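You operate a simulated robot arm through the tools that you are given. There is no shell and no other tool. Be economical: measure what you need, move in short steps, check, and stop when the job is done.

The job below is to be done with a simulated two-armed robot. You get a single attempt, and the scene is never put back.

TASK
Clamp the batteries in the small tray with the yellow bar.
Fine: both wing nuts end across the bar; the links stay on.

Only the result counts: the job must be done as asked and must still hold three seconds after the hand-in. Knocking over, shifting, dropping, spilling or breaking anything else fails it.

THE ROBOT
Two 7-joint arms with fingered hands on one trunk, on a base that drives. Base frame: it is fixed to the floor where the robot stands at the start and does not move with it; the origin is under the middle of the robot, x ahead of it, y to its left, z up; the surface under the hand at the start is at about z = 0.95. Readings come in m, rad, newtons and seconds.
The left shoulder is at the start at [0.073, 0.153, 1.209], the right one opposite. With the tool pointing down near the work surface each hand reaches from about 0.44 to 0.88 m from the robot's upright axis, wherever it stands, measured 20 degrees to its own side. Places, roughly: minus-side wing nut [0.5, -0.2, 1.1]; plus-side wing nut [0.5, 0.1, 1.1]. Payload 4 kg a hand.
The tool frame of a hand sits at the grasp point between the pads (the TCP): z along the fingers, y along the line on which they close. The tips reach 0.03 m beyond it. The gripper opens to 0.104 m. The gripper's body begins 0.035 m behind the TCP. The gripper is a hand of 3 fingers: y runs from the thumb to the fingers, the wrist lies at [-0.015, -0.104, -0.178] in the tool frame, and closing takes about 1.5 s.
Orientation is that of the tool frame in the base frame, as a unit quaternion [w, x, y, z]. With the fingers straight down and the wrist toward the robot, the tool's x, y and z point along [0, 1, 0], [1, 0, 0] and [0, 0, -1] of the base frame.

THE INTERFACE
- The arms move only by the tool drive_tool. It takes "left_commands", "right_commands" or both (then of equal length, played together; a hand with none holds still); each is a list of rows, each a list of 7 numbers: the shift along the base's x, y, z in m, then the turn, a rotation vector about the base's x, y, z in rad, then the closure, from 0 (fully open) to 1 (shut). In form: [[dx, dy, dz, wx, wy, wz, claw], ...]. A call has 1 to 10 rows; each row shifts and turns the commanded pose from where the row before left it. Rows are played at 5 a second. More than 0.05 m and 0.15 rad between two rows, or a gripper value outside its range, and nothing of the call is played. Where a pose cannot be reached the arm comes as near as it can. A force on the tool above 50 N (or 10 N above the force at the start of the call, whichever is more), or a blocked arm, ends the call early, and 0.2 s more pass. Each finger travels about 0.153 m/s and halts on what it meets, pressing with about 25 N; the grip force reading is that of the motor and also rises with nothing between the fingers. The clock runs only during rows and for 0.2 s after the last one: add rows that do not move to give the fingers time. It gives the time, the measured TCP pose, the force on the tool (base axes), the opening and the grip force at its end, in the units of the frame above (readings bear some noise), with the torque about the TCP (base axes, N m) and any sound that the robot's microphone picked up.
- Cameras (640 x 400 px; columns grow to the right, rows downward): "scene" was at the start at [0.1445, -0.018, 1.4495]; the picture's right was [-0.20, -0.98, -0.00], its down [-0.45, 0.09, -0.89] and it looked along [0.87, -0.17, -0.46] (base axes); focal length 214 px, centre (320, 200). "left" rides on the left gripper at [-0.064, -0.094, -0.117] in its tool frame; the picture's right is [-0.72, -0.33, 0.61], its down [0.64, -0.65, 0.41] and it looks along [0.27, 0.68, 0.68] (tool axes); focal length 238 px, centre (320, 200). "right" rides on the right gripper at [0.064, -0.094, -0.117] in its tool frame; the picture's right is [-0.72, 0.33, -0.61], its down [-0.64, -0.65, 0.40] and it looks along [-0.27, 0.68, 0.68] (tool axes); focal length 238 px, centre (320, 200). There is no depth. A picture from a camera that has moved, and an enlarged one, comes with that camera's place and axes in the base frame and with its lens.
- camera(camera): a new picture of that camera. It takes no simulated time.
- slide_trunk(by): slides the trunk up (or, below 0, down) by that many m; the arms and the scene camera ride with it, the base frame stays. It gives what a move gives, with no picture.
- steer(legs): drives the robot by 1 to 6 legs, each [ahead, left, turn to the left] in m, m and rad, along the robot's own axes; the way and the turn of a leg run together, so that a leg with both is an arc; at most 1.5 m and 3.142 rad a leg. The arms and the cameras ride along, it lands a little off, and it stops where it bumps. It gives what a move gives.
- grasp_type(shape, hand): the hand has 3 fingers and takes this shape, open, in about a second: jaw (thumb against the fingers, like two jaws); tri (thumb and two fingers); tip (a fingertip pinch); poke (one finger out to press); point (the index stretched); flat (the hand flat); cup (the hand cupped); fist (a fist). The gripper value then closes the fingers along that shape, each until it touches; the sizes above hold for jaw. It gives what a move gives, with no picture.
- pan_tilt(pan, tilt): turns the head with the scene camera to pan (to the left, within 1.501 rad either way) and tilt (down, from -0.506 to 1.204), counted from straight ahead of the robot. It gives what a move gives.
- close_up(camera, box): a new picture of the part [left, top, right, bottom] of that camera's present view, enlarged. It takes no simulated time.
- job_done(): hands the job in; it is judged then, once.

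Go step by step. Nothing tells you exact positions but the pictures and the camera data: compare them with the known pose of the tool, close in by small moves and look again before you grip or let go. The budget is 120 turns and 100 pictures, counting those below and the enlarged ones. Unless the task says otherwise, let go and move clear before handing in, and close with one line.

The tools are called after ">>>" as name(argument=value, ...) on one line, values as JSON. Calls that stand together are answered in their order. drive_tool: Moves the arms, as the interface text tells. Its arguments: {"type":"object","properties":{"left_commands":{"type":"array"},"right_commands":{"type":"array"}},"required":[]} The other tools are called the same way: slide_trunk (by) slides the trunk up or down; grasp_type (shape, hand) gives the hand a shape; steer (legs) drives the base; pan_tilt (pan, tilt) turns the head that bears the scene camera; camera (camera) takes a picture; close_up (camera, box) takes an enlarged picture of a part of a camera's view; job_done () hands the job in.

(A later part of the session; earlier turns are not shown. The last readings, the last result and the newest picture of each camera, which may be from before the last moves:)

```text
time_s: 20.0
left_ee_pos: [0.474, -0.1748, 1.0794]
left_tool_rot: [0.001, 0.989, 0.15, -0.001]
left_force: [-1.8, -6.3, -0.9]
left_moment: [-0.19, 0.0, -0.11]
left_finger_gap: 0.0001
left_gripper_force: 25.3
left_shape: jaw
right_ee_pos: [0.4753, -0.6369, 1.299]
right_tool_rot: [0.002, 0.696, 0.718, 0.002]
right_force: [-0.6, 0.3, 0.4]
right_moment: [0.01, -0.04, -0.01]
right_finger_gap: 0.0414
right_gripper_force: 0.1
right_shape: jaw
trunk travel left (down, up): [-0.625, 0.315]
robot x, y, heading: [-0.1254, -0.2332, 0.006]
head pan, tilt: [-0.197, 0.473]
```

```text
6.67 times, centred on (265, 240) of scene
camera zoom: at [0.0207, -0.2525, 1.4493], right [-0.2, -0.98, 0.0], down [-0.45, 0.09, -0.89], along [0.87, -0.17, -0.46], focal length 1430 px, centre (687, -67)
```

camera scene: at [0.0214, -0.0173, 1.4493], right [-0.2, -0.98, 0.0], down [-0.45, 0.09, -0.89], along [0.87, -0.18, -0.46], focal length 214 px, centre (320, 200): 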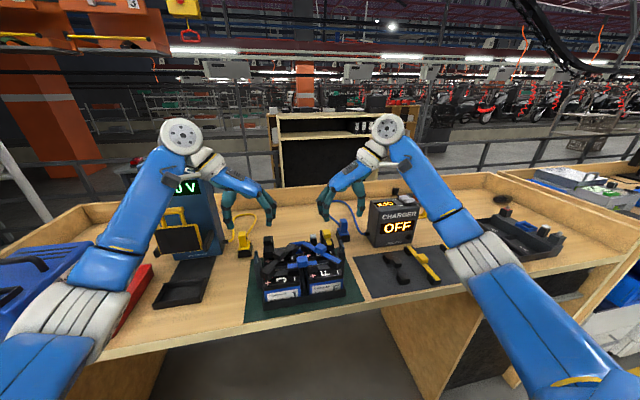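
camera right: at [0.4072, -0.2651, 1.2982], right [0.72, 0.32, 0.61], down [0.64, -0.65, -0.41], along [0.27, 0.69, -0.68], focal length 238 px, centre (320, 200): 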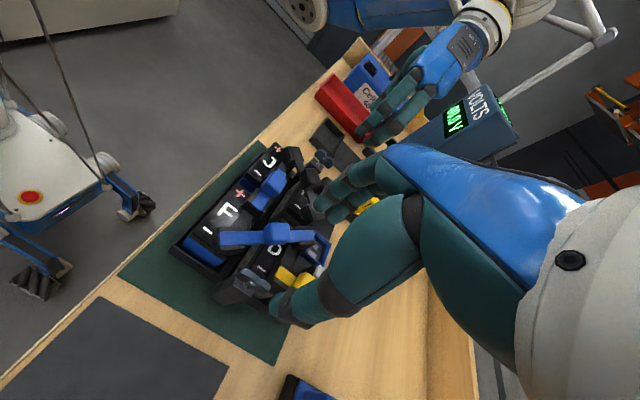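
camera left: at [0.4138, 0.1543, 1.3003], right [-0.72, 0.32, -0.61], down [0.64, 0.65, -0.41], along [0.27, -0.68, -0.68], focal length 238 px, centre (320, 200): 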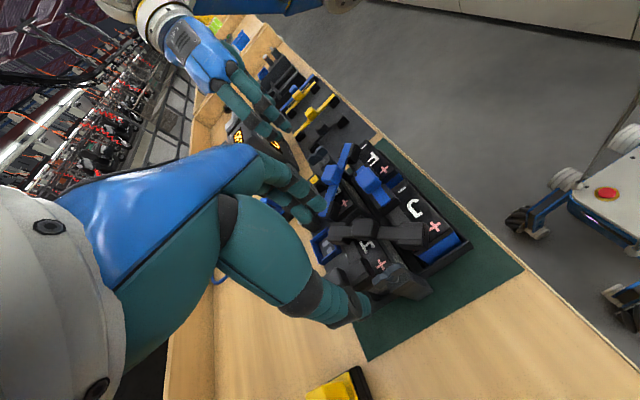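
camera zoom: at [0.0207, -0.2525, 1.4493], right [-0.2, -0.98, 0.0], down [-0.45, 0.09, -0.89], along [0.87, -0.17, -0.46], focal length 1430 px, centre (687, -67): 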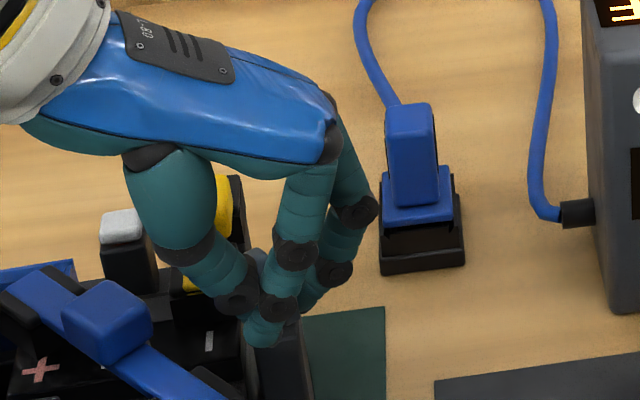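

The nut isn't clearly in the grip: the finger passed in front of the thumb. I'll open and lift to look.

>>> drive_tool(left_commands=[[0, 0, 0, 0, 0, 0, 0.8], [0, 0, 0, 0, 0, 0, 0.6], [0, 0, 0, 0, 0, 0, 0.6], [0, 0, 0.03, 0, 0, 0, 0.6], [0, 0, 0.04, 0, 0, 0, 0.6]])

>>> close_up(camera="left", box=[280, 200, 440, 300])

>>> close_up(camera="scene", box=[220, 210, 310, 270])

```text
time_s: 21.2
left_ee_pos: [0.4756, -0.1729, 1.1463]
left_tool_rot: [0.002, 0.989, 0.15, 0.0]
left_force: [-0.4, 0.0, 0.2]
left_moment: [0.02, 0.0, 0.0]
left_finger_gap: 0.0413
left_gripper_force: 0.1
left_shape: jaw
right_ee_pos: [0.4749, -0.6358, 1.2975]
right_tool_rot: [0.002, 0.696, 0.718, 0.001]
right_force: [0.3, 0.4, -0.3]
right_moment: [0.01, -0.01, 0.02]
right_finger_gap: 0.0413
right_gripper_force: 0.1
right_shape: jaw
trunk travel left (down, up): [-0.625, 0.315]
robot x, y, heading: [-0.1254, -0.2306, -0.002]
head pan, tilt: [-0.197, 0.473]
```

```text
4.00 times, centred on (360, 250) of left
camera zoom: at [0.3864, -0.102, 1.2648], right [-0.78, 0.1, -0.61], down [0.42, 0.81, -0.41], along [0.46, -0.58, -0.68], focal length 953 px, centre (160, 0)
```

zoom: 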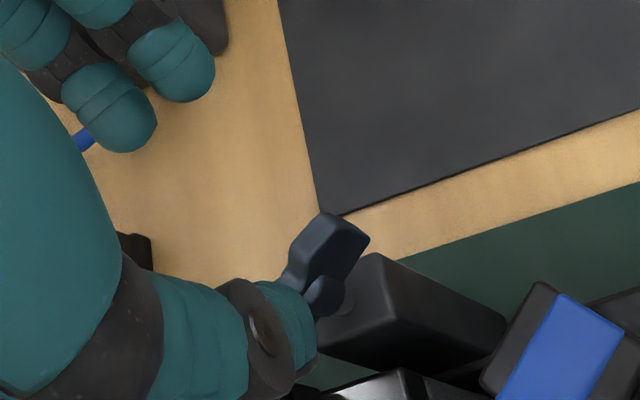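

```text
6.67 times, centred on (265, 240) of scene
camera zoom: at [0.0198, -0.2504, 1.4494], right [-0.2, -0.98, 0.0], down [-0.45, 0.09, -0.89], along [0.87, -0.17, -0.46], focal length 1430 px, centre (687, -67)
```

zoom: 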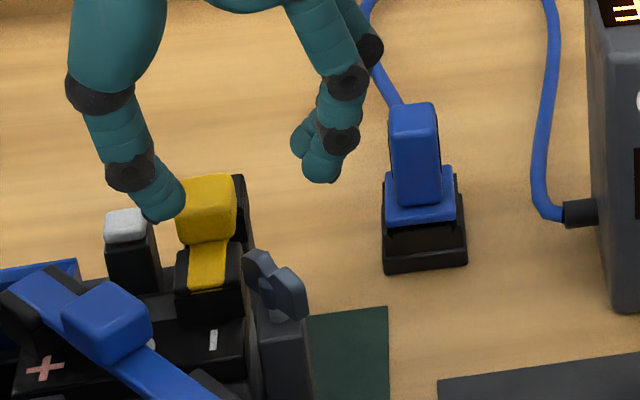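

The minus nut does turn counter-clockwise and now sits about 38° round. I'll align the hand to it, recentre and grip again.

>>> drive_tool(left_commands=[[0.003, -0.002, 0, 0, 0, 0.12, 0.6], [0, 0, 0, 0, 0, 0.12, 0.6], [0, 0, -0.02, 0, 0, 0.12, 0.6], [0, 0, -0.02, 0, 0, 0, 0.6], [0, 0, 0, 0, 0, 0, 0.6]])

>>> close_up(camera="left", box=[250, 170, 410, 290])

```text
time_s: 22.4
left_ee_pos: [0.4792, -0.1755, 1.1077]
left_tool_rot: [0.001, 0.945, 0.326, 0.0]
left_force: [-0.5, -0.4, 0.0]
left_moment: [0.03, 0.0, 0.01]
left_finger_gap: 0.0411
left_gripper_force: 0.1
left_shape: jaw
right_ee_pos: [0.4753, -0.6324, 1.2984]
right_tool_rot: [0.001, 0.696, 0.718, 0.002]
right_force: [1.3, 0.3, -0.2]
right_moment: [0.02, 0.02, -0.02]
right_finger_gap: 0.0412
right_gripper_force: 0.0
right_shape: jaw
trunk travel left (down, up): [-0.625, 0.315]
robot x, y, heading: [-0.1231, -0.2317, -0.001]
head pan, tilt: [-0.197, 0.473]
```

```text
3.33 times, centred on (330, 230) of left
camera zoom: at [0.37, -0.1402, 1.2259], right [-0.77, -0.19, -0.61], down [0.1, 0.91, -0.41], along [0.63, -0.38, -0.68], focal length 794 px, centre (287, 100)
```

zoom: 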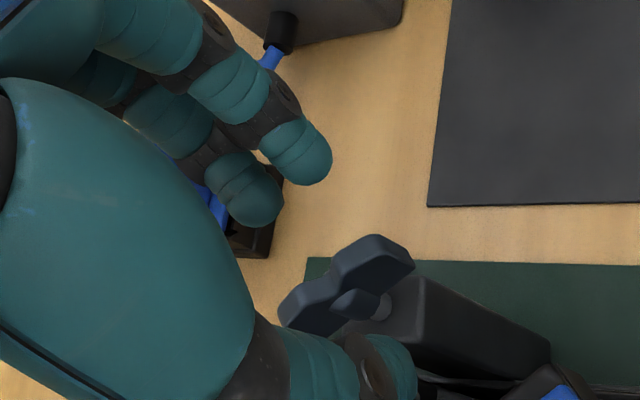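

The nut appears about 0.01 m further in +x than before, so I'll check whether the tray moved.

>>> close_up(camera="scene", box=[140, 210, 310, 316])

```text
3.76 times, centred on (225, 263) of scene
camera zoom: at [0.0202, -0.2493, 1.4494], right [-0.2, -0.98, 0.0], down [-0.45, 0.09, -0.89], along [0.87, -0.17, -0.46], focal length 807 px, centre (678, -37)
```

zoom: 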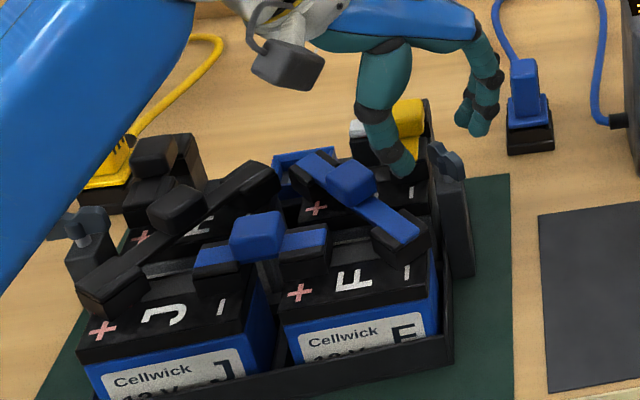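

The tray yawed by about 0.06 rad around the plus post during the earlier release, so the minus nut is now near (0.487, -0.177). I'll correct the centring, descend, grip and check before turning.

>>> drive_tool(left_commands=[[0.007, -0.002, 0, 0, 0, 0, 0.6], [0, 0, -0.014, 0, 0, 0, 0.6], [0, 0, -0.014, 0, 0, 0, 0.6], [0, 0, 0, 0, 0, 0, 0.75], [0, 0, 0, 0, 0, 0, 0.9], [0, 0, 0, 0, 0, 0, 1], [0, 0, 0, 0, 0, 0, 1]])

>>> close_up(camera="left", box=[250, 170, 410, 290])

```text
time_s: 24.0
left_ee_pos: [0.4841, -0.179, 1.0799]
left_tool_rot: [0.001, 0.946, 0.325, 0.0]
left_force: [-0.5, -0.6, 0.2]
left_moment: [-0.02, 0.01, -0.07]
left_finger_gap: 0.0014
left_gripper_force: 25.2
left_shape: jaw
right_ee_pos: [0.4749, -0.6339, 1.2984]
right_tool_rot: [0.002, 0.695, 0.719, 0.002]
right_force: [0.2, 0.3, -0.2]
right_moment: [0.01, -0.02, 0.02]
right_finger_gap: 0.0414
right_gripper_force: 0.1
right_shape: jaw
trunk travel left (down, up): [-0.625, 0.315]
robot x, y, heading: [-0.1255, -0.2336, 0.001]
head pan, tilt: [-0.197, 0.473]
```

```text
3.33 times, centred on (330, 230) of left
camera zoom: at [0.3762, -0.1426, 1.1967], right [-0.77, -0.19, -0.61], down [0.1, 0.91, -0.41], along [0.63, -0.38, -0.68], focal length 794 px, centre (287, 100)
```

zoom: 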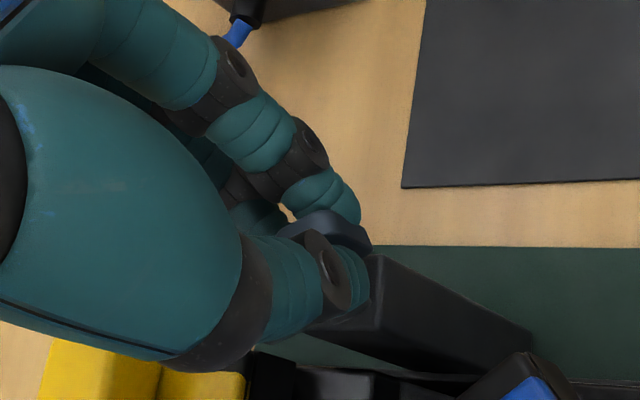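

The nut is gripped well this time. I'll turn counter-clockwise in steps.

>>> drive_tool(left_commands=[[0, 0, 0, 0, 0, 0.1, 1], [0, 0, 0, 0, 0, 0.1, 1], [0, 0, 0, 0, 0, 0.1, 1], [0, 0, 0, 0, 0, 0.1, 1], [0, 0, 0, 0, 0, 0.1, 1], [0, 0, 0, 0, 0, 0, 1]])

>>> close_up(camera="scene", box=[140, 210, 310, 316])

```text
time_s: 25.4
left_ee_pos: [0.4842, -0.1807, 1.0786]
left_tool_rot: [0.002, 0.836, 0.549, 0.001]
left_force: [-0.5, -6.8, 0.4]
left_moment: [0.0, -0.06, 0.0]
left_finger_gap: 0.0017
left_gripper_force: 24.8
left_shape: jaw
right_ee_pos: [0.474, -0.6358, 1.2979]
right_tool_rot: [0.001, 0.696, 0.719, 0.001]
right_force: [0.5, -0.1, 0.5]
right_moment: [0.0, 0.01, -0.02]
right_finger_gap: 0.0413
right_gripper_force: 0.1
right_shape: jaw
trunk travel left (down, up): [-0.625, 0.315]
robot x, y, heading: [-0.1274, -0.2303, 0.003]
head pan, tilt: [-0.197, 0.473]
```

```text
3.76 times, centred on (225, 263) of scene
camera zoom: at [0.0212, -0.2538, 1.4492], right [-0.2, -0.98, 0.0], down [-0.45, 0.09, -0.89], along [0.87, -0.17, -0.46], focal length 807 px, centre (678, -37)
```

zoom: 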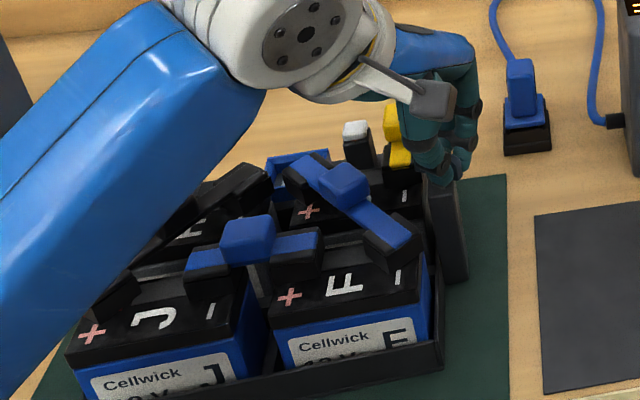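

It's turning, with a slight lateral force nudging the tray. I'll relieve it with a small -y shift and finish the turn.

>>> drive_tool(left_commands=[[0, -0.003, 0, 0, 0, 0.1, 1], [0, -0.002, 0, 0, 0, 0.1, 1], [0, 0, 0, 0, 0, 0.1, 1], [0, 0, 0, 0, 0, 0.1, 1], [0, 0, 0, 0, 0, 0.02, 1], [0, 0, 0, 0, 0, 0, 1]])

>>> drive_tool(left_commands=[[0, 0, 0, 0, 0, 0, 0.9], [0, 0, 0, 0, 0, 0, 0.75], [0, 0, 0, 0, 0, 0, 0.6], [0, 0, 0.03, 0, 0, 0, 0.6], [0, 0, 0.04, 0, 0, 0, 0.6], [0, 0, 0.045, 0, 0, 0, 0.6], [0, 0.04, 0.03, 0, 0, 0, 0.6], [0, 0.04, 0.03, 0, 0, 0, 0.6], [0, 0.045, 0, 0, 0, 0, 0.6], [0, 0.045, 0, 0, 0, 0, 0.6]])

>>> close_up(camera="scene", box=[140, 210, 310, 316])

```text
time_s: 26.8
left_ee_pos: [0.4855, -0.1814, 1.0789]
left_tool_rot: [0.002, 0.703, 0.711, 0.002]
left_force: [8.2, 1.7, 3.5]
left_moment: [0.04, -0.27, -0.05]
left_finger_gap: 0.002
left_gripper_force: 24.9
left_shape: jaw
right_ee_pos: [0.4752, -0.6339, 1.2993]
right_tool_rot: [0.002, 0.696, 0.718, 0.001]
right_force: [0.8, -0.7, -0.1]
right_moment: [0.01, -0.03, 0.02]
right_finger_gap: 0.0415
right_gripper_force: 0.1
right_shape: jaw
trunk travel left (down, up): [-0.625, 0.315]
robot x, y, heading: [-0.1243, -0.2318, 0.001]
head pan, tilt: [-0.197, 0.473]
```

```text
time_s: 29.0
left_ee_pos: [0.4863, -0.0114, 1.2551]
left_tool_rot: [0.002, 0.703, 0.712, 0.001]
left_force: [0.0, -0.8, 0.3]
left_moment: [0.0, 0.0, -0.01]
left_finger_gap: 0.0411
left_gripper_force: 0.1
left_shape: jaw
right_ee_pos: [0.4745, -0.6318, 1.2993]
right_tool_rot: [0.002, 0.696, 0.718, 0.001]
right_force: [0.3, 0.0, -0.3]
right_moment: [-0.03, 0.02, -0.01]
right_finger_gap: 0.0416
right_gripper_force: 0.0
right_shape: jaw
trunk travel left (down, up): [-0.625, 0.315]
robot x, y, heading: [-0.1256, -0.2315, 0.0]
head pan, tilt: [-0.197, 0.473]
```

```text
3.76 times, centred on (225, 263) of scene
camera zoom: at [0.0201, -0.2472, 1.4495], right [-0.2, -0.98, 0.0], down [-0.45, 0.09, -0.89], along [0.87, -0.17, -0.46], focal length 807 px, centre (678, -37)
```

zoom: 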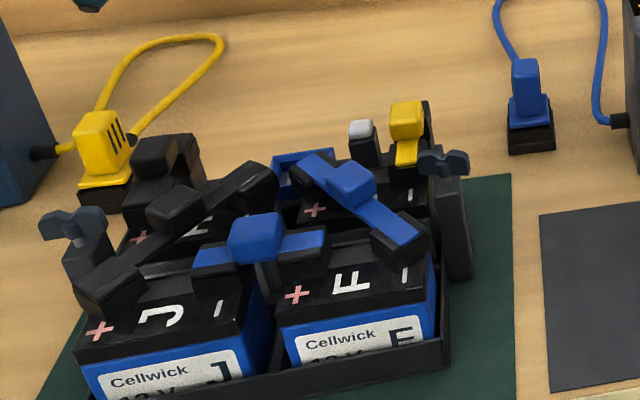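

Both nuts are now roughly along y. I'll zoom to measure their angles and the post lines.

>>> close_up(camera="scene", box=[237, 240, 285, 270])

>>> close_up(camera="scene", box=[140, 255, 188, 285])

```text
13.33 times, centred on (261, 255) of scene
camera zoom: at [0.0201, -0.2472, 1.4495], right [-0.2, -0.98, 0.0], down [-0.45, 0.09, -0.89], along [0.87, -0.17, -0.46], focal length 2860 px, centre (1107, -533)
```

zoom: 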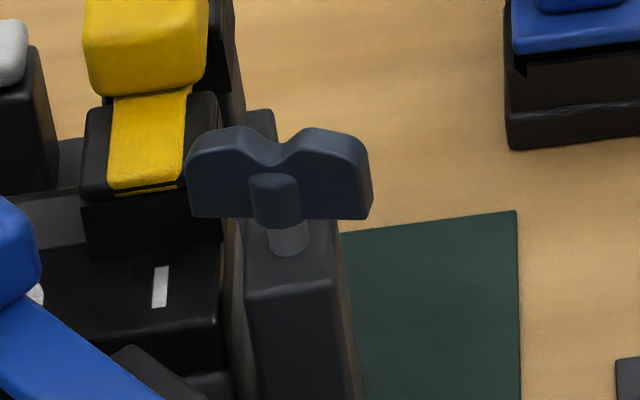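

```text
13.33 times, centred on (164, 270) of scene
camera zoom: at [0.0201, -0.2472, 1.4495], right [-0.2, -0.98, 0.0], down [-0.45, 0.09, -0.89], along [0.87, -0.17, -0.46], focal length 2860 px, centre (2400, -733)
```

zoom: 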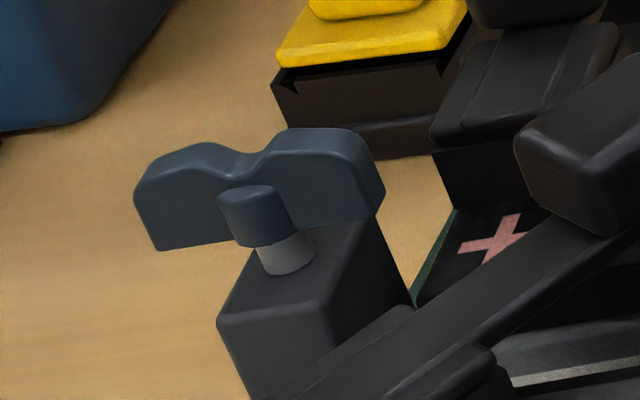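

The views are clear: the plus nut is aligned with its post to within about 3°, but the minus nut needs about 16° more counter-clockwise. I'll go back with the left hand and fix it.

>>> drive_tool(left_commands=[[0, -0.045, 0, 0, 0, -0.11, 0.6], [0, -0.045, 0, 0, 0, -0.11, 0.6], [0, -0.045, -0.02, 0, 0, 0, 0.6], [0, -0.03, -0.04, 0, 0, 0, 0.6], [0, 0, -0.045, 0, 0, 0, 0.6], [0, 0, -0.045, 0, 0, 0, 0.6], [0, 0, 0, 0, 0, 0, 0.6]])

>>> close_up(camera="left", box=[250, 170, 410, 290])

```text
time_s: 30.6
left_ee_pos: [0.4825, -0.1764, 1.1026]
left_tool_rot: [0.001, 0.777, 0.629, 0.002]
left_force: [0.1, -0.2, -0.2]
left_moment: [0.0, 0.0, 0.0]
left_finger_gap: 0.0409
left_gripper_force: 0.1
left_shape: jaw
right_ee_pos: [0.475, -0.6341, 1.2983]
right_tool_rot: [0.002, 0.696, 0.718, 0.001]
right_force: [-0.4, 0.8, 0.0]
right_moment: [-0.02, 0.01, 0.02]
right_finger_gap: 0.0413
right_gripper_force: 0.1
right_shape: jaw
trunk travel left (down, up): [-0.625, 0.315]
robot x, y, heading: [-0.123, -0.2308, 0.0]
head pan, tilt: [-0.197, 0.473]
```

```text
3.33 times, centred on (330, 230) of left
camera zoom: at [0.3751, -0.2185, 1.22], right [-0.47, -0.64, -0.61], down [-0.5, 0.76, -0.41], along [0.73, 0.12, -0.68], focal length 794 px, centre (287, 100)
```

zoom: 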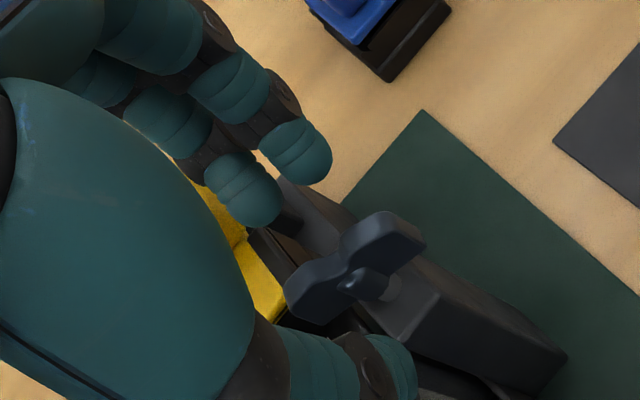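

The nut is centred within about 5 mm. I'll correct x, descend, grip and turn +0.33 rad.

>>> drive_tool(left_commands=[[0.005, 0, 0, 0, 0, 0, 0.6], [0, 0, -0.011, 0, 0, 0, 0.6], [0, 0, -0.011, 0, 0, 0, 0.75], [0, 0, 0, 0, 0, 0, 0.9], [0, 0, 0, 0, 0, 0, 1], [0, 0, 0, 0, 0, 0, 1], [0, 0, 0, 0, 0, 0.11, 1], [0, 0, 0, 0, 0, 0.11, 1], [0, 0, 0, 0, 0, 0.11, 1], [0, 0, 0, 0, 0, 0, 1]])

>>> drive_tool(left_commands=[[0, 0, 0, 0, 0, 0, 0.9], [0, 0, 0, 0, 0, 0, 0.75], [0, 0, 0, 0, 0, 0, 0.6], [0, 0, 0.03, 0, 0, 0, 0.6], [0, 0, 0.04, 0, 0, 0, 0.6], [0, 0, 0.045, 0, 0, 0, 0.6], [0, 0.04, 0.03, 0, 0, 0, 0.6], [0, 0.04, 0.03, 0, 0, 0, 0.6], [0, 0.045, 0.02, 0, 0, 0, 0.6], [0, 0.045, 0.02, 0, 0, 0, 0.6]])

>>> close_up(camera="scene", box=[237, 240, 285, 270])

>>> close_up(camera="scene", box=[140, 210, 310, 316])

```text
time_s: 32.8
left_ee_pos: [0.4895, -0.1766, 1.0808]
left_tool_rot: [0.001, 0.663, 0.749, 0.0]
left_force: [1.1, 1.0, -6.2]
left_moment: [0.05, -0.06, -0.05]
left_finger_gap: 0.0016
left_gripper_force: 24.8
left_shape: jaw
right_ee_pos: [0.4759, -0.6334, 1.2983]
right_tool_rot: [0.002, 0.696, 0.718, 0.001]
right_force: [0.0, 0.1, -0.2]
right_moment: [-0.03, 0.04, -0.02]
right_finger_gap: 0.0414
right_gripper_force: 0.1
right_shape: jaw
trunk travel left (down, up): [-0.625, 0.315]
robot x, y, heading: [-0.1226, -0.2295, 0.003]
head pan, tilt: [-0.197, 0.473]
```

```text
time_s: 35.0
left_ee_pos: [0.4914, -0.0068, 1.298]
left_tool_rot: [0.002, 0.663, 0.749, 0.0]
left_force: [0.3, -0.2, 0.5]
left_moment: [-0.01, -0.01, 0.0]
left_finger_gap: 0.0411
left_gripper_force: 0.1
left_shape: jaw
right_ee_pos: [0.4738, -0.6329, 1.3004]
right_tool_rot: [0.003, 0.696, 0.718, 0.001]
right_force: [0.3, -0.6, 0.6]
right_moment: [0.01, -0.03, 0.01]
right_finger_gap: 0.0414
right_gripper_force: 0.0
right_shape: jaw
trunk travel left (down, up): [-0.625, 0.315]
robot x, y, heading: [-0.1239, -0.2325, 0.001]
head pan, tilt: [-0.197, 0.473]
```

```text
13.33 times, centred on (261, 255) of scene
camera zoom: at [0.0195, -0.2469, 1.4495], right [-0.2, -0.98, 0.0], down [-0.45, 0.09, -0.89], along [0.87, -0.17, -0.46], focal length 2860 px, centre (1107, -533)
```

zoom: 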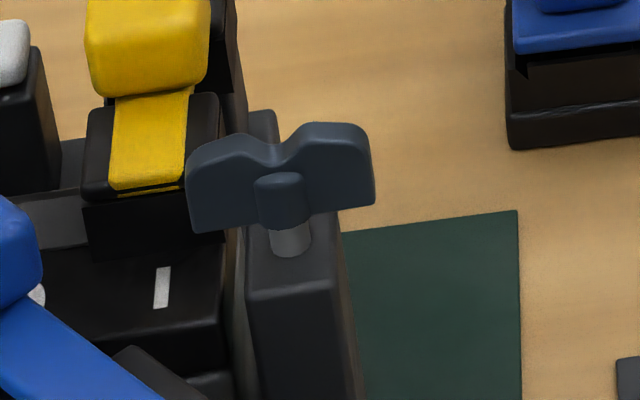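

```text
3.76 times, centred on (225, 263) of scene
camera zoom: at [0.0195, -0.2469, 1.4495], right [-0.2, -0.98, 0.0], down [-0.45, 0.09, -0.89], along [0.87, -0.17, -0.46], focal length 807 px, centre (678, -37)
```

zoom: 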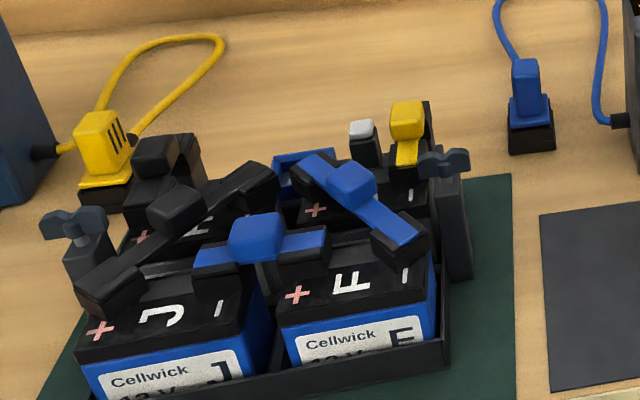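

Both nuts are now aligned with the posts. Next I'll drive closer to the bar lying behind the charger and look at it.

>>> steer(legs=[[0, -0.15, 0], [0.12, 0, 0]])

>>> pan_tilt(pan=-0.35, tilt=0.55)

>>> camera(camera="scene")

>>> camera(camera="right")

```text
time_s: 37.2
left_ee_pos: [0.6044, -0.1476, 1.2967]
left_tool_rot: [0.005, 0.664, 0.748, -0.002]
left_force: [0.1, 1.0, -0.1]
left_moment: [-0.09, 0.01, -0.03]
left_finger_gap: 0.0413
left_gripper_force: 0.2
left_shape: jaw
right_ee_pos: [0.5855, -0.7735, 1.3045]
right_tool_rot: [0.009, 0.697, 0.717, -0.001]
right_force: [0.0, -0.3, 0.0]
right_moment: [-0.03, 0.01, -0.01]
right_finger_gap: 0.0412
right_gripper_force: 0.1
right_shape: jaw
trunk travel left (down, up): [-0.625, 0.315]
robot x, y, heading: [-0.0094, -0.3835, -0.0]
head pan, tilt: [-0.197, 0.473]
```

```text
time_s: 37.9
left_ee_pos: [0.6067, -0.1503, 1.2961]
left_tool_rot: [0.004, 0.663, 0.749, -0.001]
left_force: [1.0, 0.7, 0.1]
left_moment: [-0.05, 0.02, -0.02]
left_finger_gap: 0.041
left_gripper_force: 0.1
left_shape: jaw
right_ee_pos: [0.5876, -0.778, 1.3017]
right_tool_rot: [0.006, 0.696, 0.718, -0.001]
right_force: [-0.5, -0.6, -0.3]
right_moment: [-0.01, 0.03, 0.03]
right_finger_gap: 0.0414
right_gripper_force: 0.1
right_shape: jaw
trunk travel left (down, up): [-0.625, 0.315]
robot x, y, heading: [-0.0095, -0.38, -0.002]
head pan, tilt: [-0.351, 0.55]
```

```text
49 pictures are left
camera scene: at [0.1296, -0.4029, 1.4427], right [-0.35, -0.94, 0.01], down [-0.49, 0.17, -0.85], along [0.8, -0.3, -0.52], focal length 214 px, centre (320, 200)
```

scene: 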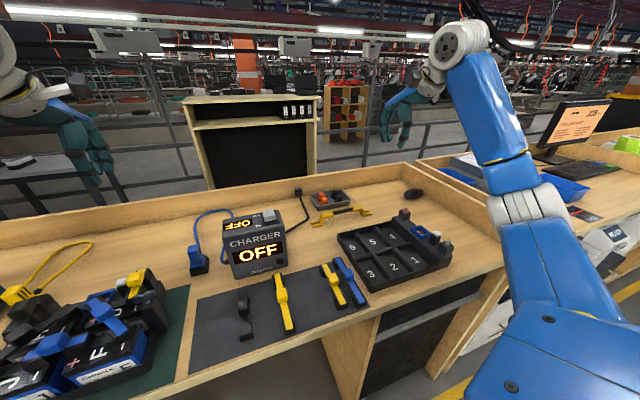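

```text
48 pictures are left
camera right: at [0.4886, -0.7158, 1.4182], right [0.34, -0.7, 0.62], down [-0.63, -0.66, -0.4], along [0.7, -0.25, -0.67], focal length 238 px, centre (320, 200)
```

right: 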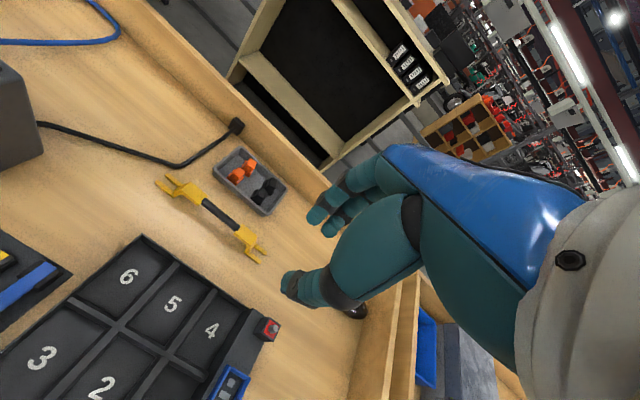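

The bar is at about (0.718, -0.712), handle z≈0.985, yawed about +0.08. I'll bring the right hand above it with the fingers opened.

>>> drive_tool(right_commands=[[0.03, 0.016, -0.03, 0, 0, 0.05, 0.4], [0.035, 0.016, -0.03, 0, 0, 0, 0.4], [0.035, 0.017, -0.03, 0, 0, 0, 0.4], [0.03, 0.017, -0.03, 0, 0, 0, 0.4], [0, 0, -0.04, 0, 0, 0, 0.4], [0, 0, -0.03, 0, 0, 0, 0.4], [0, 0, 0, 0, 0, 0, 0.4]])

>>> close_up(camera="right", box=[130, 150, 370, 300])

>>> close_up(camera="scene", box=[270, 150, 430, 250])

```text
time_s: 39.5
left_ee_pos: [0.6062, -0.1605, 1.2967]
left_tool_rot: [0.002, 0.664, 0.748, 0.002]
left_force: [-0.1, 0.4, -0.1]
left_moment: [0.01, 0.02, -0.02]
left_finger_gap: 0.0411
left_gripper_force: 0.1
left_shape: jaw
right_ee_pos: [0.718, -0.7201, 1.1108]
right_tool_rot: [0.004, 0.678, 0.735, 0.001]
right_force: [0.6, -0.5, 0.8]
right_moment: [0.01, 0.02, -0.02]
right_finger_gap: 0.062
right_gripper_force: 0.1
right_shape: jaw
trunk travel left (down, up): [-0.625, 0.315]
robot x, y, heading: [-0.0114, -0.3837, 0.001]
head pan, tilt: [-0.351, 0.55]
```

```text
2.67 times, centred on (250, 225) of right
camera zoom: at [0.6164, -0.6638, 1.2264], right [0.38, -0.69, 0.62], down [-0.6, -0.69, -0.41], along [0.71, -0.21, -0.67], focal length 636 px, centre (507, 133)
```

zoom: 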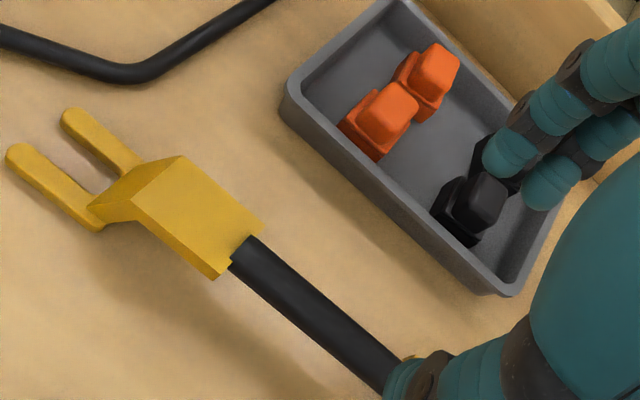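

```text
4.00 times, centred on (350, 200) of scene
camera zoom: at [0.1312, -0.4121, 1.4424], right [-0.35, -0.94, 0.0], down [-0.49, 0.18, -0.85], along [0.8, -0.3, -0.53], focal length 858 px, centre (200, 200)
```

zoom: 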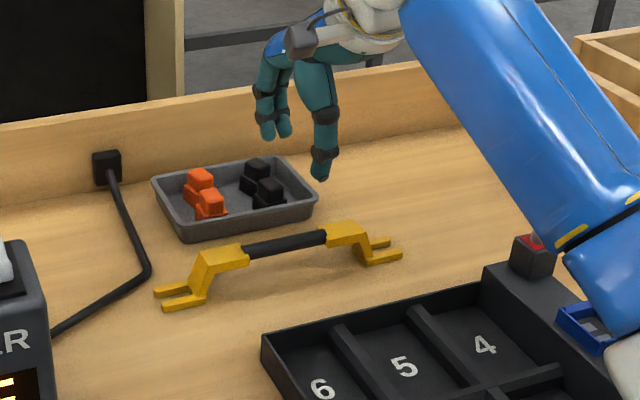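

The bar yaw is about 0, with the handle axis at (0.720, -0.716, 0.988). I'll straighten the hand, narrow the opening to clear the small tray, and descend partway.

>>> drive_tool(right_commands=[[0.002, 0.003, -0.02, 0, 0, -0.07, 0.52], [0, 0.001, -0.03, 0, 0, 0, 0.52], [0, 0, -0.025, 0, 0, 0, 0.52], [0, 0, 0, 0, 0, 0, 0.52]])

>>> close_up(camera="right", box=[210, 150, 450, 300])

>>> close_up(camera="scene", box=[290, 160, 410, 235])

```text
time_s: 40.5
left_ee_pos: [0.6064, -0.1608, 1.2978]
left_tool_rot: [0.001, 0.664, 0.747, 0.001]
left_force: [-0.5, 0.5, 0.0]
left_moment: [0.0, 0.0, 0.01]
left_finger_gap: 0.0413
left_gripper_force: 0.2
left_shape: jaw
right_ee_pos: [0.7196, -0.7185, 1.0343]
right_tool_rot: [0.003, 0.703, 0.711, 0.003]
right_force: [0.2, -0.6, 0.7]
right_moment: [0.04, -0.03, 0.0]
right_finger_gap: 0.0503
right_gripper_force: 0.0
right_shape: jaw
trunk travel left (down, up): [-0.625, 0.315]
robot x, y, heading: [-0.0127, -0.3846, 0.0]
head pan, tilt: [-0.351, 0.55]
```

```text
2.67 times, centred on (330, 225) of right
camera zoom: at [0.6224, -0.6549, 1.1501], right [0.33, -0.71, 0.62], down [-0.64, -0.65, -0.41], along [0.69, -0.26, -0.67], focal length 636 px, centre (293, 133)
```

zoom: 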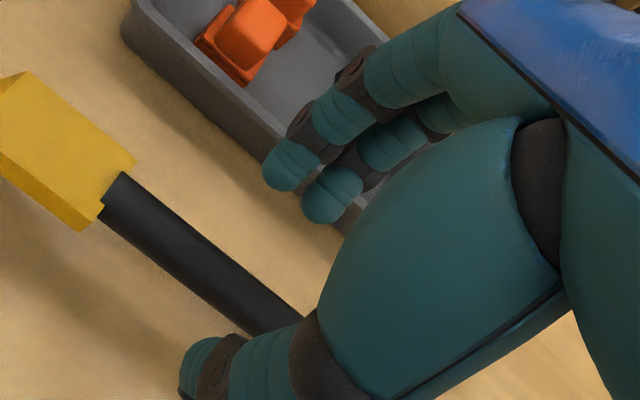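

```text
5.33 times, centred on (350, 198) of scene
camera zoom: at [0.1308, -0.4125, 1.4424], right [-0.35, -0.94, 0.0], down [-0.49, 0.18, -0.85], along [0.8, -0.3, -0.52], focal length 1144 px, centre (160, 213)
```

zoom: 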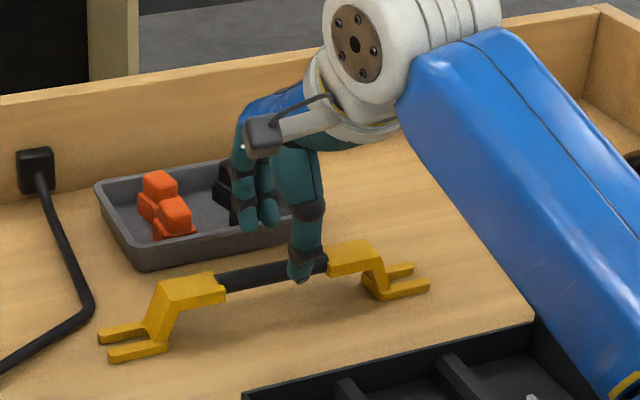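

Alignment is good and the small tray's edge at x≈0.787 leaves clearance. I'll descend and close on the handle.

>>> drive_tool(right_commands=[[0, 0.001, -0.02, 0, 0, 0, 0.52], [0, 0, -0.02, 0, 0, 0, 0.52], [0, 0, 0, 0, 0, 0, 0.7], [0, 0, 0, 0, 0, 0, 0.85], [0, 0, 0, 0, 0, 0, 1], [0, 0, 0, 0, 0, 0, 1], [0, 0, 0, 0, 0, 0, 1]])

>>> drive_tool(right_commands=[[0, 0, 0.02, 0, 0, 0, 1], [0, 0, 0.03, 0, 0, 0, 1], [0, 0, 0.03, 0, 0, 0, 1], [0, 0, 0, 0, 0, 0, 1]])

>>> close_up(camera="scene", box=[290, 140, 450, 240])

```text
time_s: 42.1
left_ee_pos: [0.6078, -0.1622, 1.2963]
left_tool_rot: [0.002, 0.663, 0.749, 0.002]
left_force: [0.5, 0.0, 0.9]
left_moment: [0.0, 0.01, 0.01]
left_finger_gap: 0.0412
left_gripper_force: 0.2
left_shape: jaw
right_ee_pos: [0.7205, -0.7172, 0.9915]
right_tool_rot: [0.003, 0.704, 0.71, 0.001]
right_force: [0.0, 0.4, 0.6]
right_moment: [0.05, 0.02, -0.01]
right_finger_gap: 0.0
right_gripper_force: 24.9
right_shape: jaw
trunk travel left (down, up): [-0.625, 0.315]
robot x, y, heading: [-0.0121, -0.3885, -0.007]
head pan, tilt: [-0.351, 0.55]
```

```text
time_s: 43.1
left_ee_pos: [0.6069, -0.1623, 1.2978]
left_tool_rot: [0.002, 0.664, 0.748, 0.002]
left_force: [-0.4, -0.1, -0.5]
left_moment: [-0.05, 0.0, -0.04]
left_finger_gap: 0.0412
left_gripper_force: 0.2
left_shape: jaw
right_ee_pos: [0.7202, -0.7171, 1.0731]
right_tool_rot: [0.002, 0.704, 0.71, 0.001]
right_force: [0.9, -0.6, -0.8]
right_moment: [0.0, 0.02, 0.0]
right_finger_gap: 0.0
right_gripper_force: 24.7
right_shape: jaw
trunk travel left (down, up): [-0.625, 0.315]
robot x, y, heading: [-0.0114, -0.3805, -0.004]
head pan, tilt: [-0.351, 0.55]
```

```text
4.00 times, centred on (370, 190) of scene
camera zoom: at [0.1314, -0.4135, 1.4423], right [-0.35, -0.94, 0.0], down [-0.49, 0.18, -0.85], along [0.8, -0.29, -0.53], focal length 858 px, centre (120, 240)
```

zoom: 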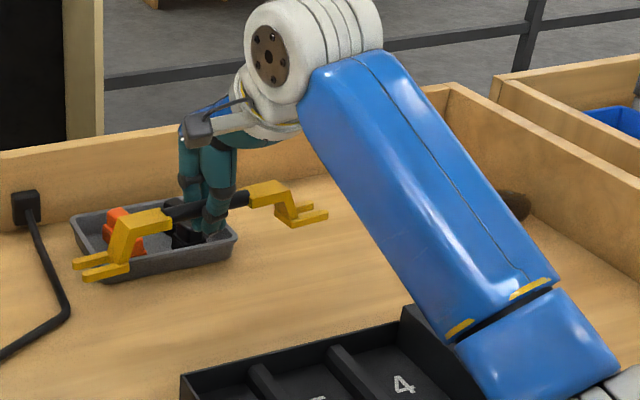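

The bar is held level. I'll raise it well clear, pull the left hand up and back, and drive back to the tray.

>>> drive_tool(left_commands=[[-0.02, 0.0, 0.03, 0, 0, 0, 0.6], [-0.03, 0.0, 0.03, 0, 0, 0, 0.6], [-0.03, 0.0, 0.03, 0, 0, 0, 0.6], [-0.03, 0.0, 0.02, 0, 0, 0, 0.6], [-0.03, 0, 0, 0, 0, 0, 0.6], [0, 0, 0, 0, 0, 0, 0.6]], right_commands=[[0, 0, 0.035, 0, 0, 0, 1], [0, 0, 0.04, 0, 0, 0, 1], [-0.02, 0, 0.04, 0, 0, 0, 1], [-0.03, 0, 0.03, 0, 0, 0, 1], [-0.03, 0, 0.03, 0, 0, 0, 1], [0, 0, 0, 0, 0, 0, 1]])

>>> steer(legs=[[-0.11, 0, 0], [0, 0.46, 0.004]])

>>> camera(camera="scene")

```text
time_s: 44.5
left_ee_pos: [0.4695, -0.1655, 1.4076]
left_tool_rot: [0.001, 0.663, 0.748, 0.001]
left_force: [-0.1, -0.1, 0.0]
left_moment: [-0.01, 0.02, 0.01]
left_finger_gap: 0.0412
left_gripper_force: 0.2
left_shape: jaw
right_ee_pos: [0.6432, -0.7173, 1.2484]
right_tool_rot: [0.003, 0.704, 0.71, 0.001]
right_force: [0.2, -0.2, -1.0]
right_moment: [-0.01, -0.03, -0.01]
right_finger_gap: 0.0
right_gripper_force: 25.3
right_shape: jaw
trunk travel left (down, up): [-0.625, 0.315]
robot x, y, heading: [-0.0092, -0.3776, -0.004]
head pan, tilt: [-0.351, 0.55]
```

```text
time_s: 48.1
left_ee_pos: [0.3528, 0.2887, 1.4093]
left_tool_rot: [-0.001, 0.659, 0.752, 0.004]
left_force: [0.3, -0.2, 0.3]
left_moment: [0.0, 0.0, 0.01]
left_finger_gap: 0.0411
left_gripper_force: 0.1
left_shape: jaw
right_ee_pos: [0.5339, -0.2604, 1.2466]
right_tool_rot: [0.001, 0.699, 0.715, 0.004]
right_force: [-0.1, -0.6, -1.1]
right_moment: [0.01, 0.05, 0.0]
right_finger_gap: 0.0001
right_gripper_force: 24.7
right_shape: jaw
trunk travel left (down, up): [-0.625, 0.315]
robot x, y, heading: [-0.1179, 0.0733, 0.013]
head pan, tilt: [-0.351, 0.55]
```

```text
42 pictures are left
camera scene: at [0.0183, 0.0365, 1.4422], right [-0.33, -0.94, -0.01], down [-0.5, 0.18, -0.85], along [0.8, -0.28, -0.53], focal length 214 px, centre (320, 200)
```

scene: 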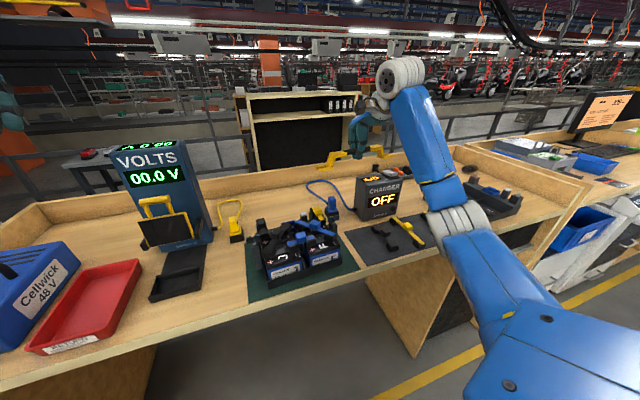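

The bar is safe. I'll move it above the tray, yawed to match the posts, and aim the head at the tray.

>>> drive_tool(right_commands=[[-0.01, 0.04, 0, 0, 0, 0.02, 1], [-0.01, 0.04, 0, 0, 0, 0.02, 1], [-0.01, 0.04, 0, 0, 0, 0, 1], [-0.01, 0.04, 0, 0, 0, 0, 1], [-0.015, 0.044, 0, 0, 0, 0, 1], [0, 0, -0.04, 0, 0, 0, 1], [0, 0, 0, 0, 0, 0, 1]])

>>> pan_tilt(pan=-0.2, tilt=0.65)

>>> close_up(camera="scene", box=[220, 150, 380, 250])

```text
time_s: 49.7
left_ee_pos: [0.3508, 0.2955, 1.4103]
left_tool_rot: [0.001, 0.659, 0.752, 0.004]
left_force: [-0.2, 0.0, -0.7]
left_moment: [-0.01, 0.04, -0.02]
left_finger_gap: 0.0416
left_gripper_force: 0.1
left_shape: jaw
right_ee_pos: [0.4758, -0.0495, 1.2099]
right_tool_rot: [0.002, 0.685, 0.729, 0.003]
right_force: [0.3, -1.0, -1.6]
right_moment: [0.01, -0.02, 0.0]
right_finger_gap: 0.0001
right_gripper_force: 24.7
right_shape: jaw
trunk travel left (down, up): [-0.625, 0.315]
robot x, y, heading: [-0.1194, 0.0727, 0.015]
head pan, tilt: [-0.351, 0.55]
```

```text
time_s: 50.4
left_ee_pos: [0.3513, 0.2989, 1.4105]
left_tool_rot: [0.003, 0.658, 0.753, 0.002]
left_force: [-0.8, 0.1, -0.3]
left_moment: [-0.01, 0.03, 0.01]
left_finger_gap: 0.0413
left_gripper_force: 0.0
left_shape: jaw
right_ee_pos: [0.4769, -0.0456, 1.2099]
right_tool_rot: [0.003, 0.685, 0.729, 0.002]
right_force: [1.0, -0.3, -1.2]
right_moment: [-0.02, -0.01, 0.02]
right_finger_gap: 0.0002
right_gripper_force: 25.1
right_shape: jaw
trunk travel left (down, up): [-0.625, 0.315]
robot x, y, heading: [-0.122, 0.0736, 0.016]
head pan, tilt: [-0.201, 0.649]
```

```text
4.00 times, centred on (300, 200) of scene
camera zoom: at [0.0188, 0.0607, 1.4337], right [-0.19, -0.98, 0.0], down [-0.6, 0.11, -0.8], along [0.78, -0.15, -0.61], focal length 858 px, centre (400, 200)
```

zoom: 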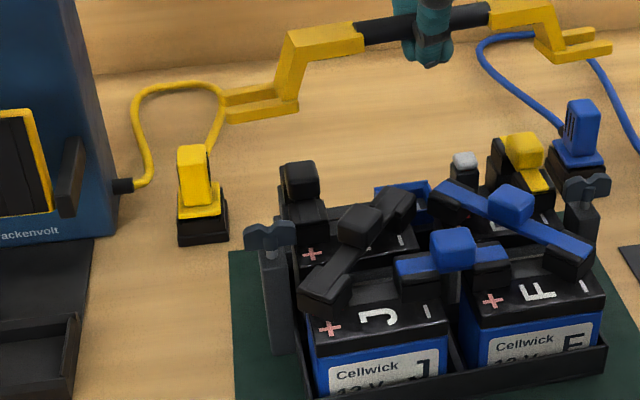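

I'll check for bar tilt in the hand with the right camera.

>>> camera(camera="right")

```text
40 pictures are left
camera right: at [0.3754, 0.0126, 1.3265], right [0.37, -0.7, 0.62], down [-0.61, -0.68, -0.41], along [0.7, -0.23, -0.67], focal length 238 px, centre (320, 200)
```

right: 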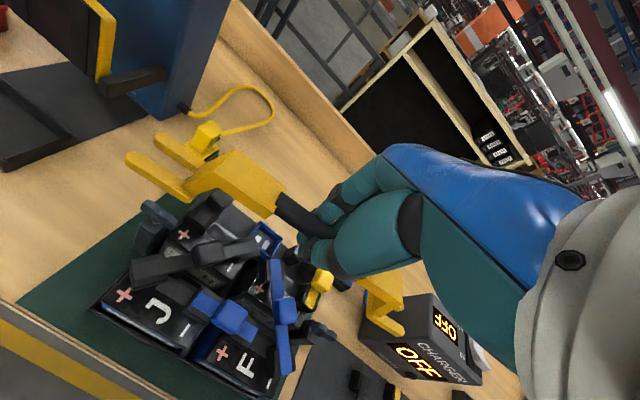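

The bar's left end hangs about 0.01 m low. I'll roll it level, shift -0.010 m in y, and come down to just above the wing tops.

>>> drive_tool(right_commands=[[0, -0.005, 0, 0.04, 0, 0.01, 1], [0, -0.005, -0.02, 0, 0, 0, 1], [0, 0, -0.025, 0, 0, 0, 1], [0, 0, -0.02, 0, 0, 0, 1], [0, 0, 0, 0, 0, 0, 1]])

>>> close_up(camera="scene", box=[230, 160, 390, 260])

>>> close_up(camera="right", box=[90, 110, 250, 210])

```text
time_s: 51.6
left_ee_pos: [0.3493, 0.2982, 1.4089]
left_tool_rot: [0.003, 0.659, 0.752, 0.003]
left_force: [0.3, 0.2, 0.7]
left_moment: [0.01, 0.05, 0.02]
left_finger_gap: 0.0413
left_gripper_force: 0.1
left_shape: jaw
right_ee_pos: [0.4771, -0.0577, 1.1417]
right_tool_rot: [-0.01, 0.68, 0.733, 0.016]
right_force: [0.7, -0.5, -2.1]
right_moment: [0.0, 0.0, -0.01]
right_finger_gap: 0.0001
right_gripper_force: 24.9
right_shape: jaw
trunk travel left (down, up): [-0.625, 0.315]
robot x, y, heading: [-0.1193, 0.077, 0.012]
head pan, tilt: [-0.201, 0.649]
```

```text
4.00 times, centred on (310, 210) of scene
camera zoom: at [0.0187, 0.0597, 1.4337], right [-0.19, -0.98, 0.0], down [-0.6, 0.11, -0.79], along [0.78, -0.15, -0.61], focal length 858 px, centre (360, 160)
```

zoom: 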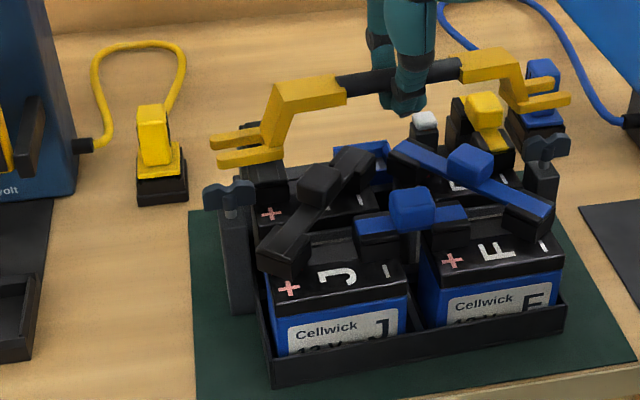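

```text
4.00 times, centred on (170, 160) of right
camera zoom: at [0.3748, -0.0062, 1.261], right [0.37, -0.72, 0.59], down [-0.6, -0.67, -0.43], along [0.71, -0.19, -0.68], focal length 953 px, centre (920, 360)
```

zoom: 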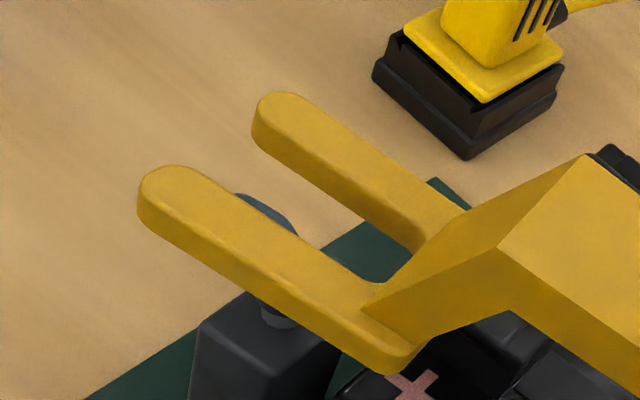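

The slots are within reach, but the bar is yawed about 0.04 too far counter-clockwise. I'll correct it and descend to just above the wings.

>>> drive_tool(right_commands=[[0.002, 0, 0, 0, 0, -0.04, 1], [0, 0, -0.012, 0, 0, 0, 1], [0, 0, -0.008, 0, 0, 0, 1], [0, 0, 0, 0, 0, 0, 1]])

>>> close_up(camera="scene", box=[265, 170, 377, 240])

>>> close_up(camera="right", box=[90, 110, 250, 210])

```text
time_s: 52.6
left_ee_pos: [0.3493, 0.2986, 1.4087]
left_tool_rot: [0.002, 0.659, 0.752, 0.003]
left_force: [-0.1, 0.2, 0.6]
left_moment: [0.01, 0.0, -0.03]
left_finger_gap: 0.0411
left_gripper_force: 0.0
left_shape: jaw
right_ee_pos: [0.479, -0.0587, 1.1233]
right_tool_rot: [-0.01, 0.696, 0.718, 0.017]
right_force: [-0.6, 0.2, -0.6]
right_moment: [0.02, -0.06, -0.02]
right_finger_gap: 0.0001
right_gripper_force: 25.0
right_shape: jaw
trunk travel left (down, up): [-0.625, 0.315]
robot x, y, heading: [-0.1223, 0.0722, 0.013]
head pan, tilt: [-0.201, 0.649]
```

```text
5.71 times, centred on (321, 205) of scene
camera zoom: at [0.0187, 0.0598, 1.4337], right [-0.19, -0.98, 0.0], down [-0.6, 0.11, -0.79], along [0.78, -0.15, -0.61], focal length 1226 px, centre (314, 171)
```

zoom: 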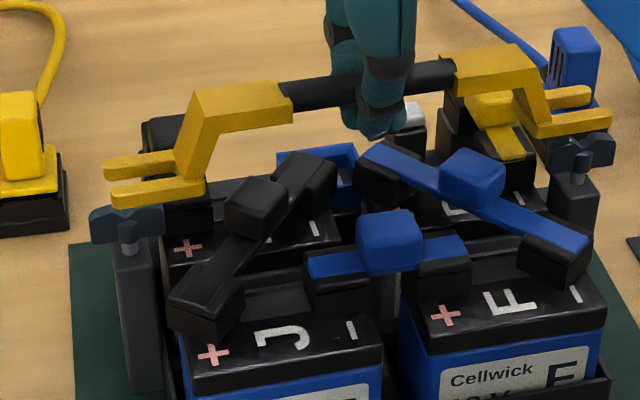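

```text
4.00 times, centred on (170, 160) of right
camera zoom: at [0.3799, -0.0023, 1.2417], right [0.34, -0.73, 0.59], down [-0.63, -0.65, -0.43], along [0.7, -0.22, -0.68], focal length 953 px, centre (920, 360)
```

zoom: 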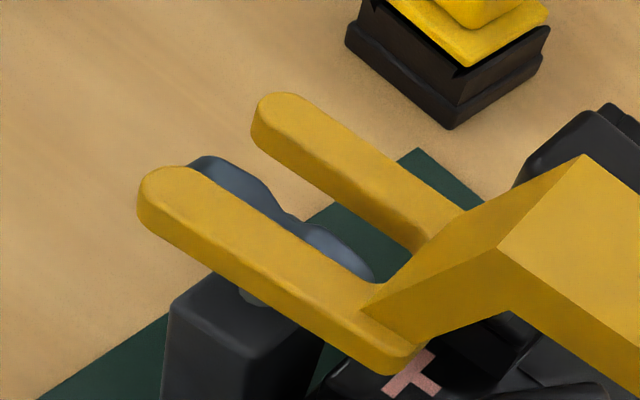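

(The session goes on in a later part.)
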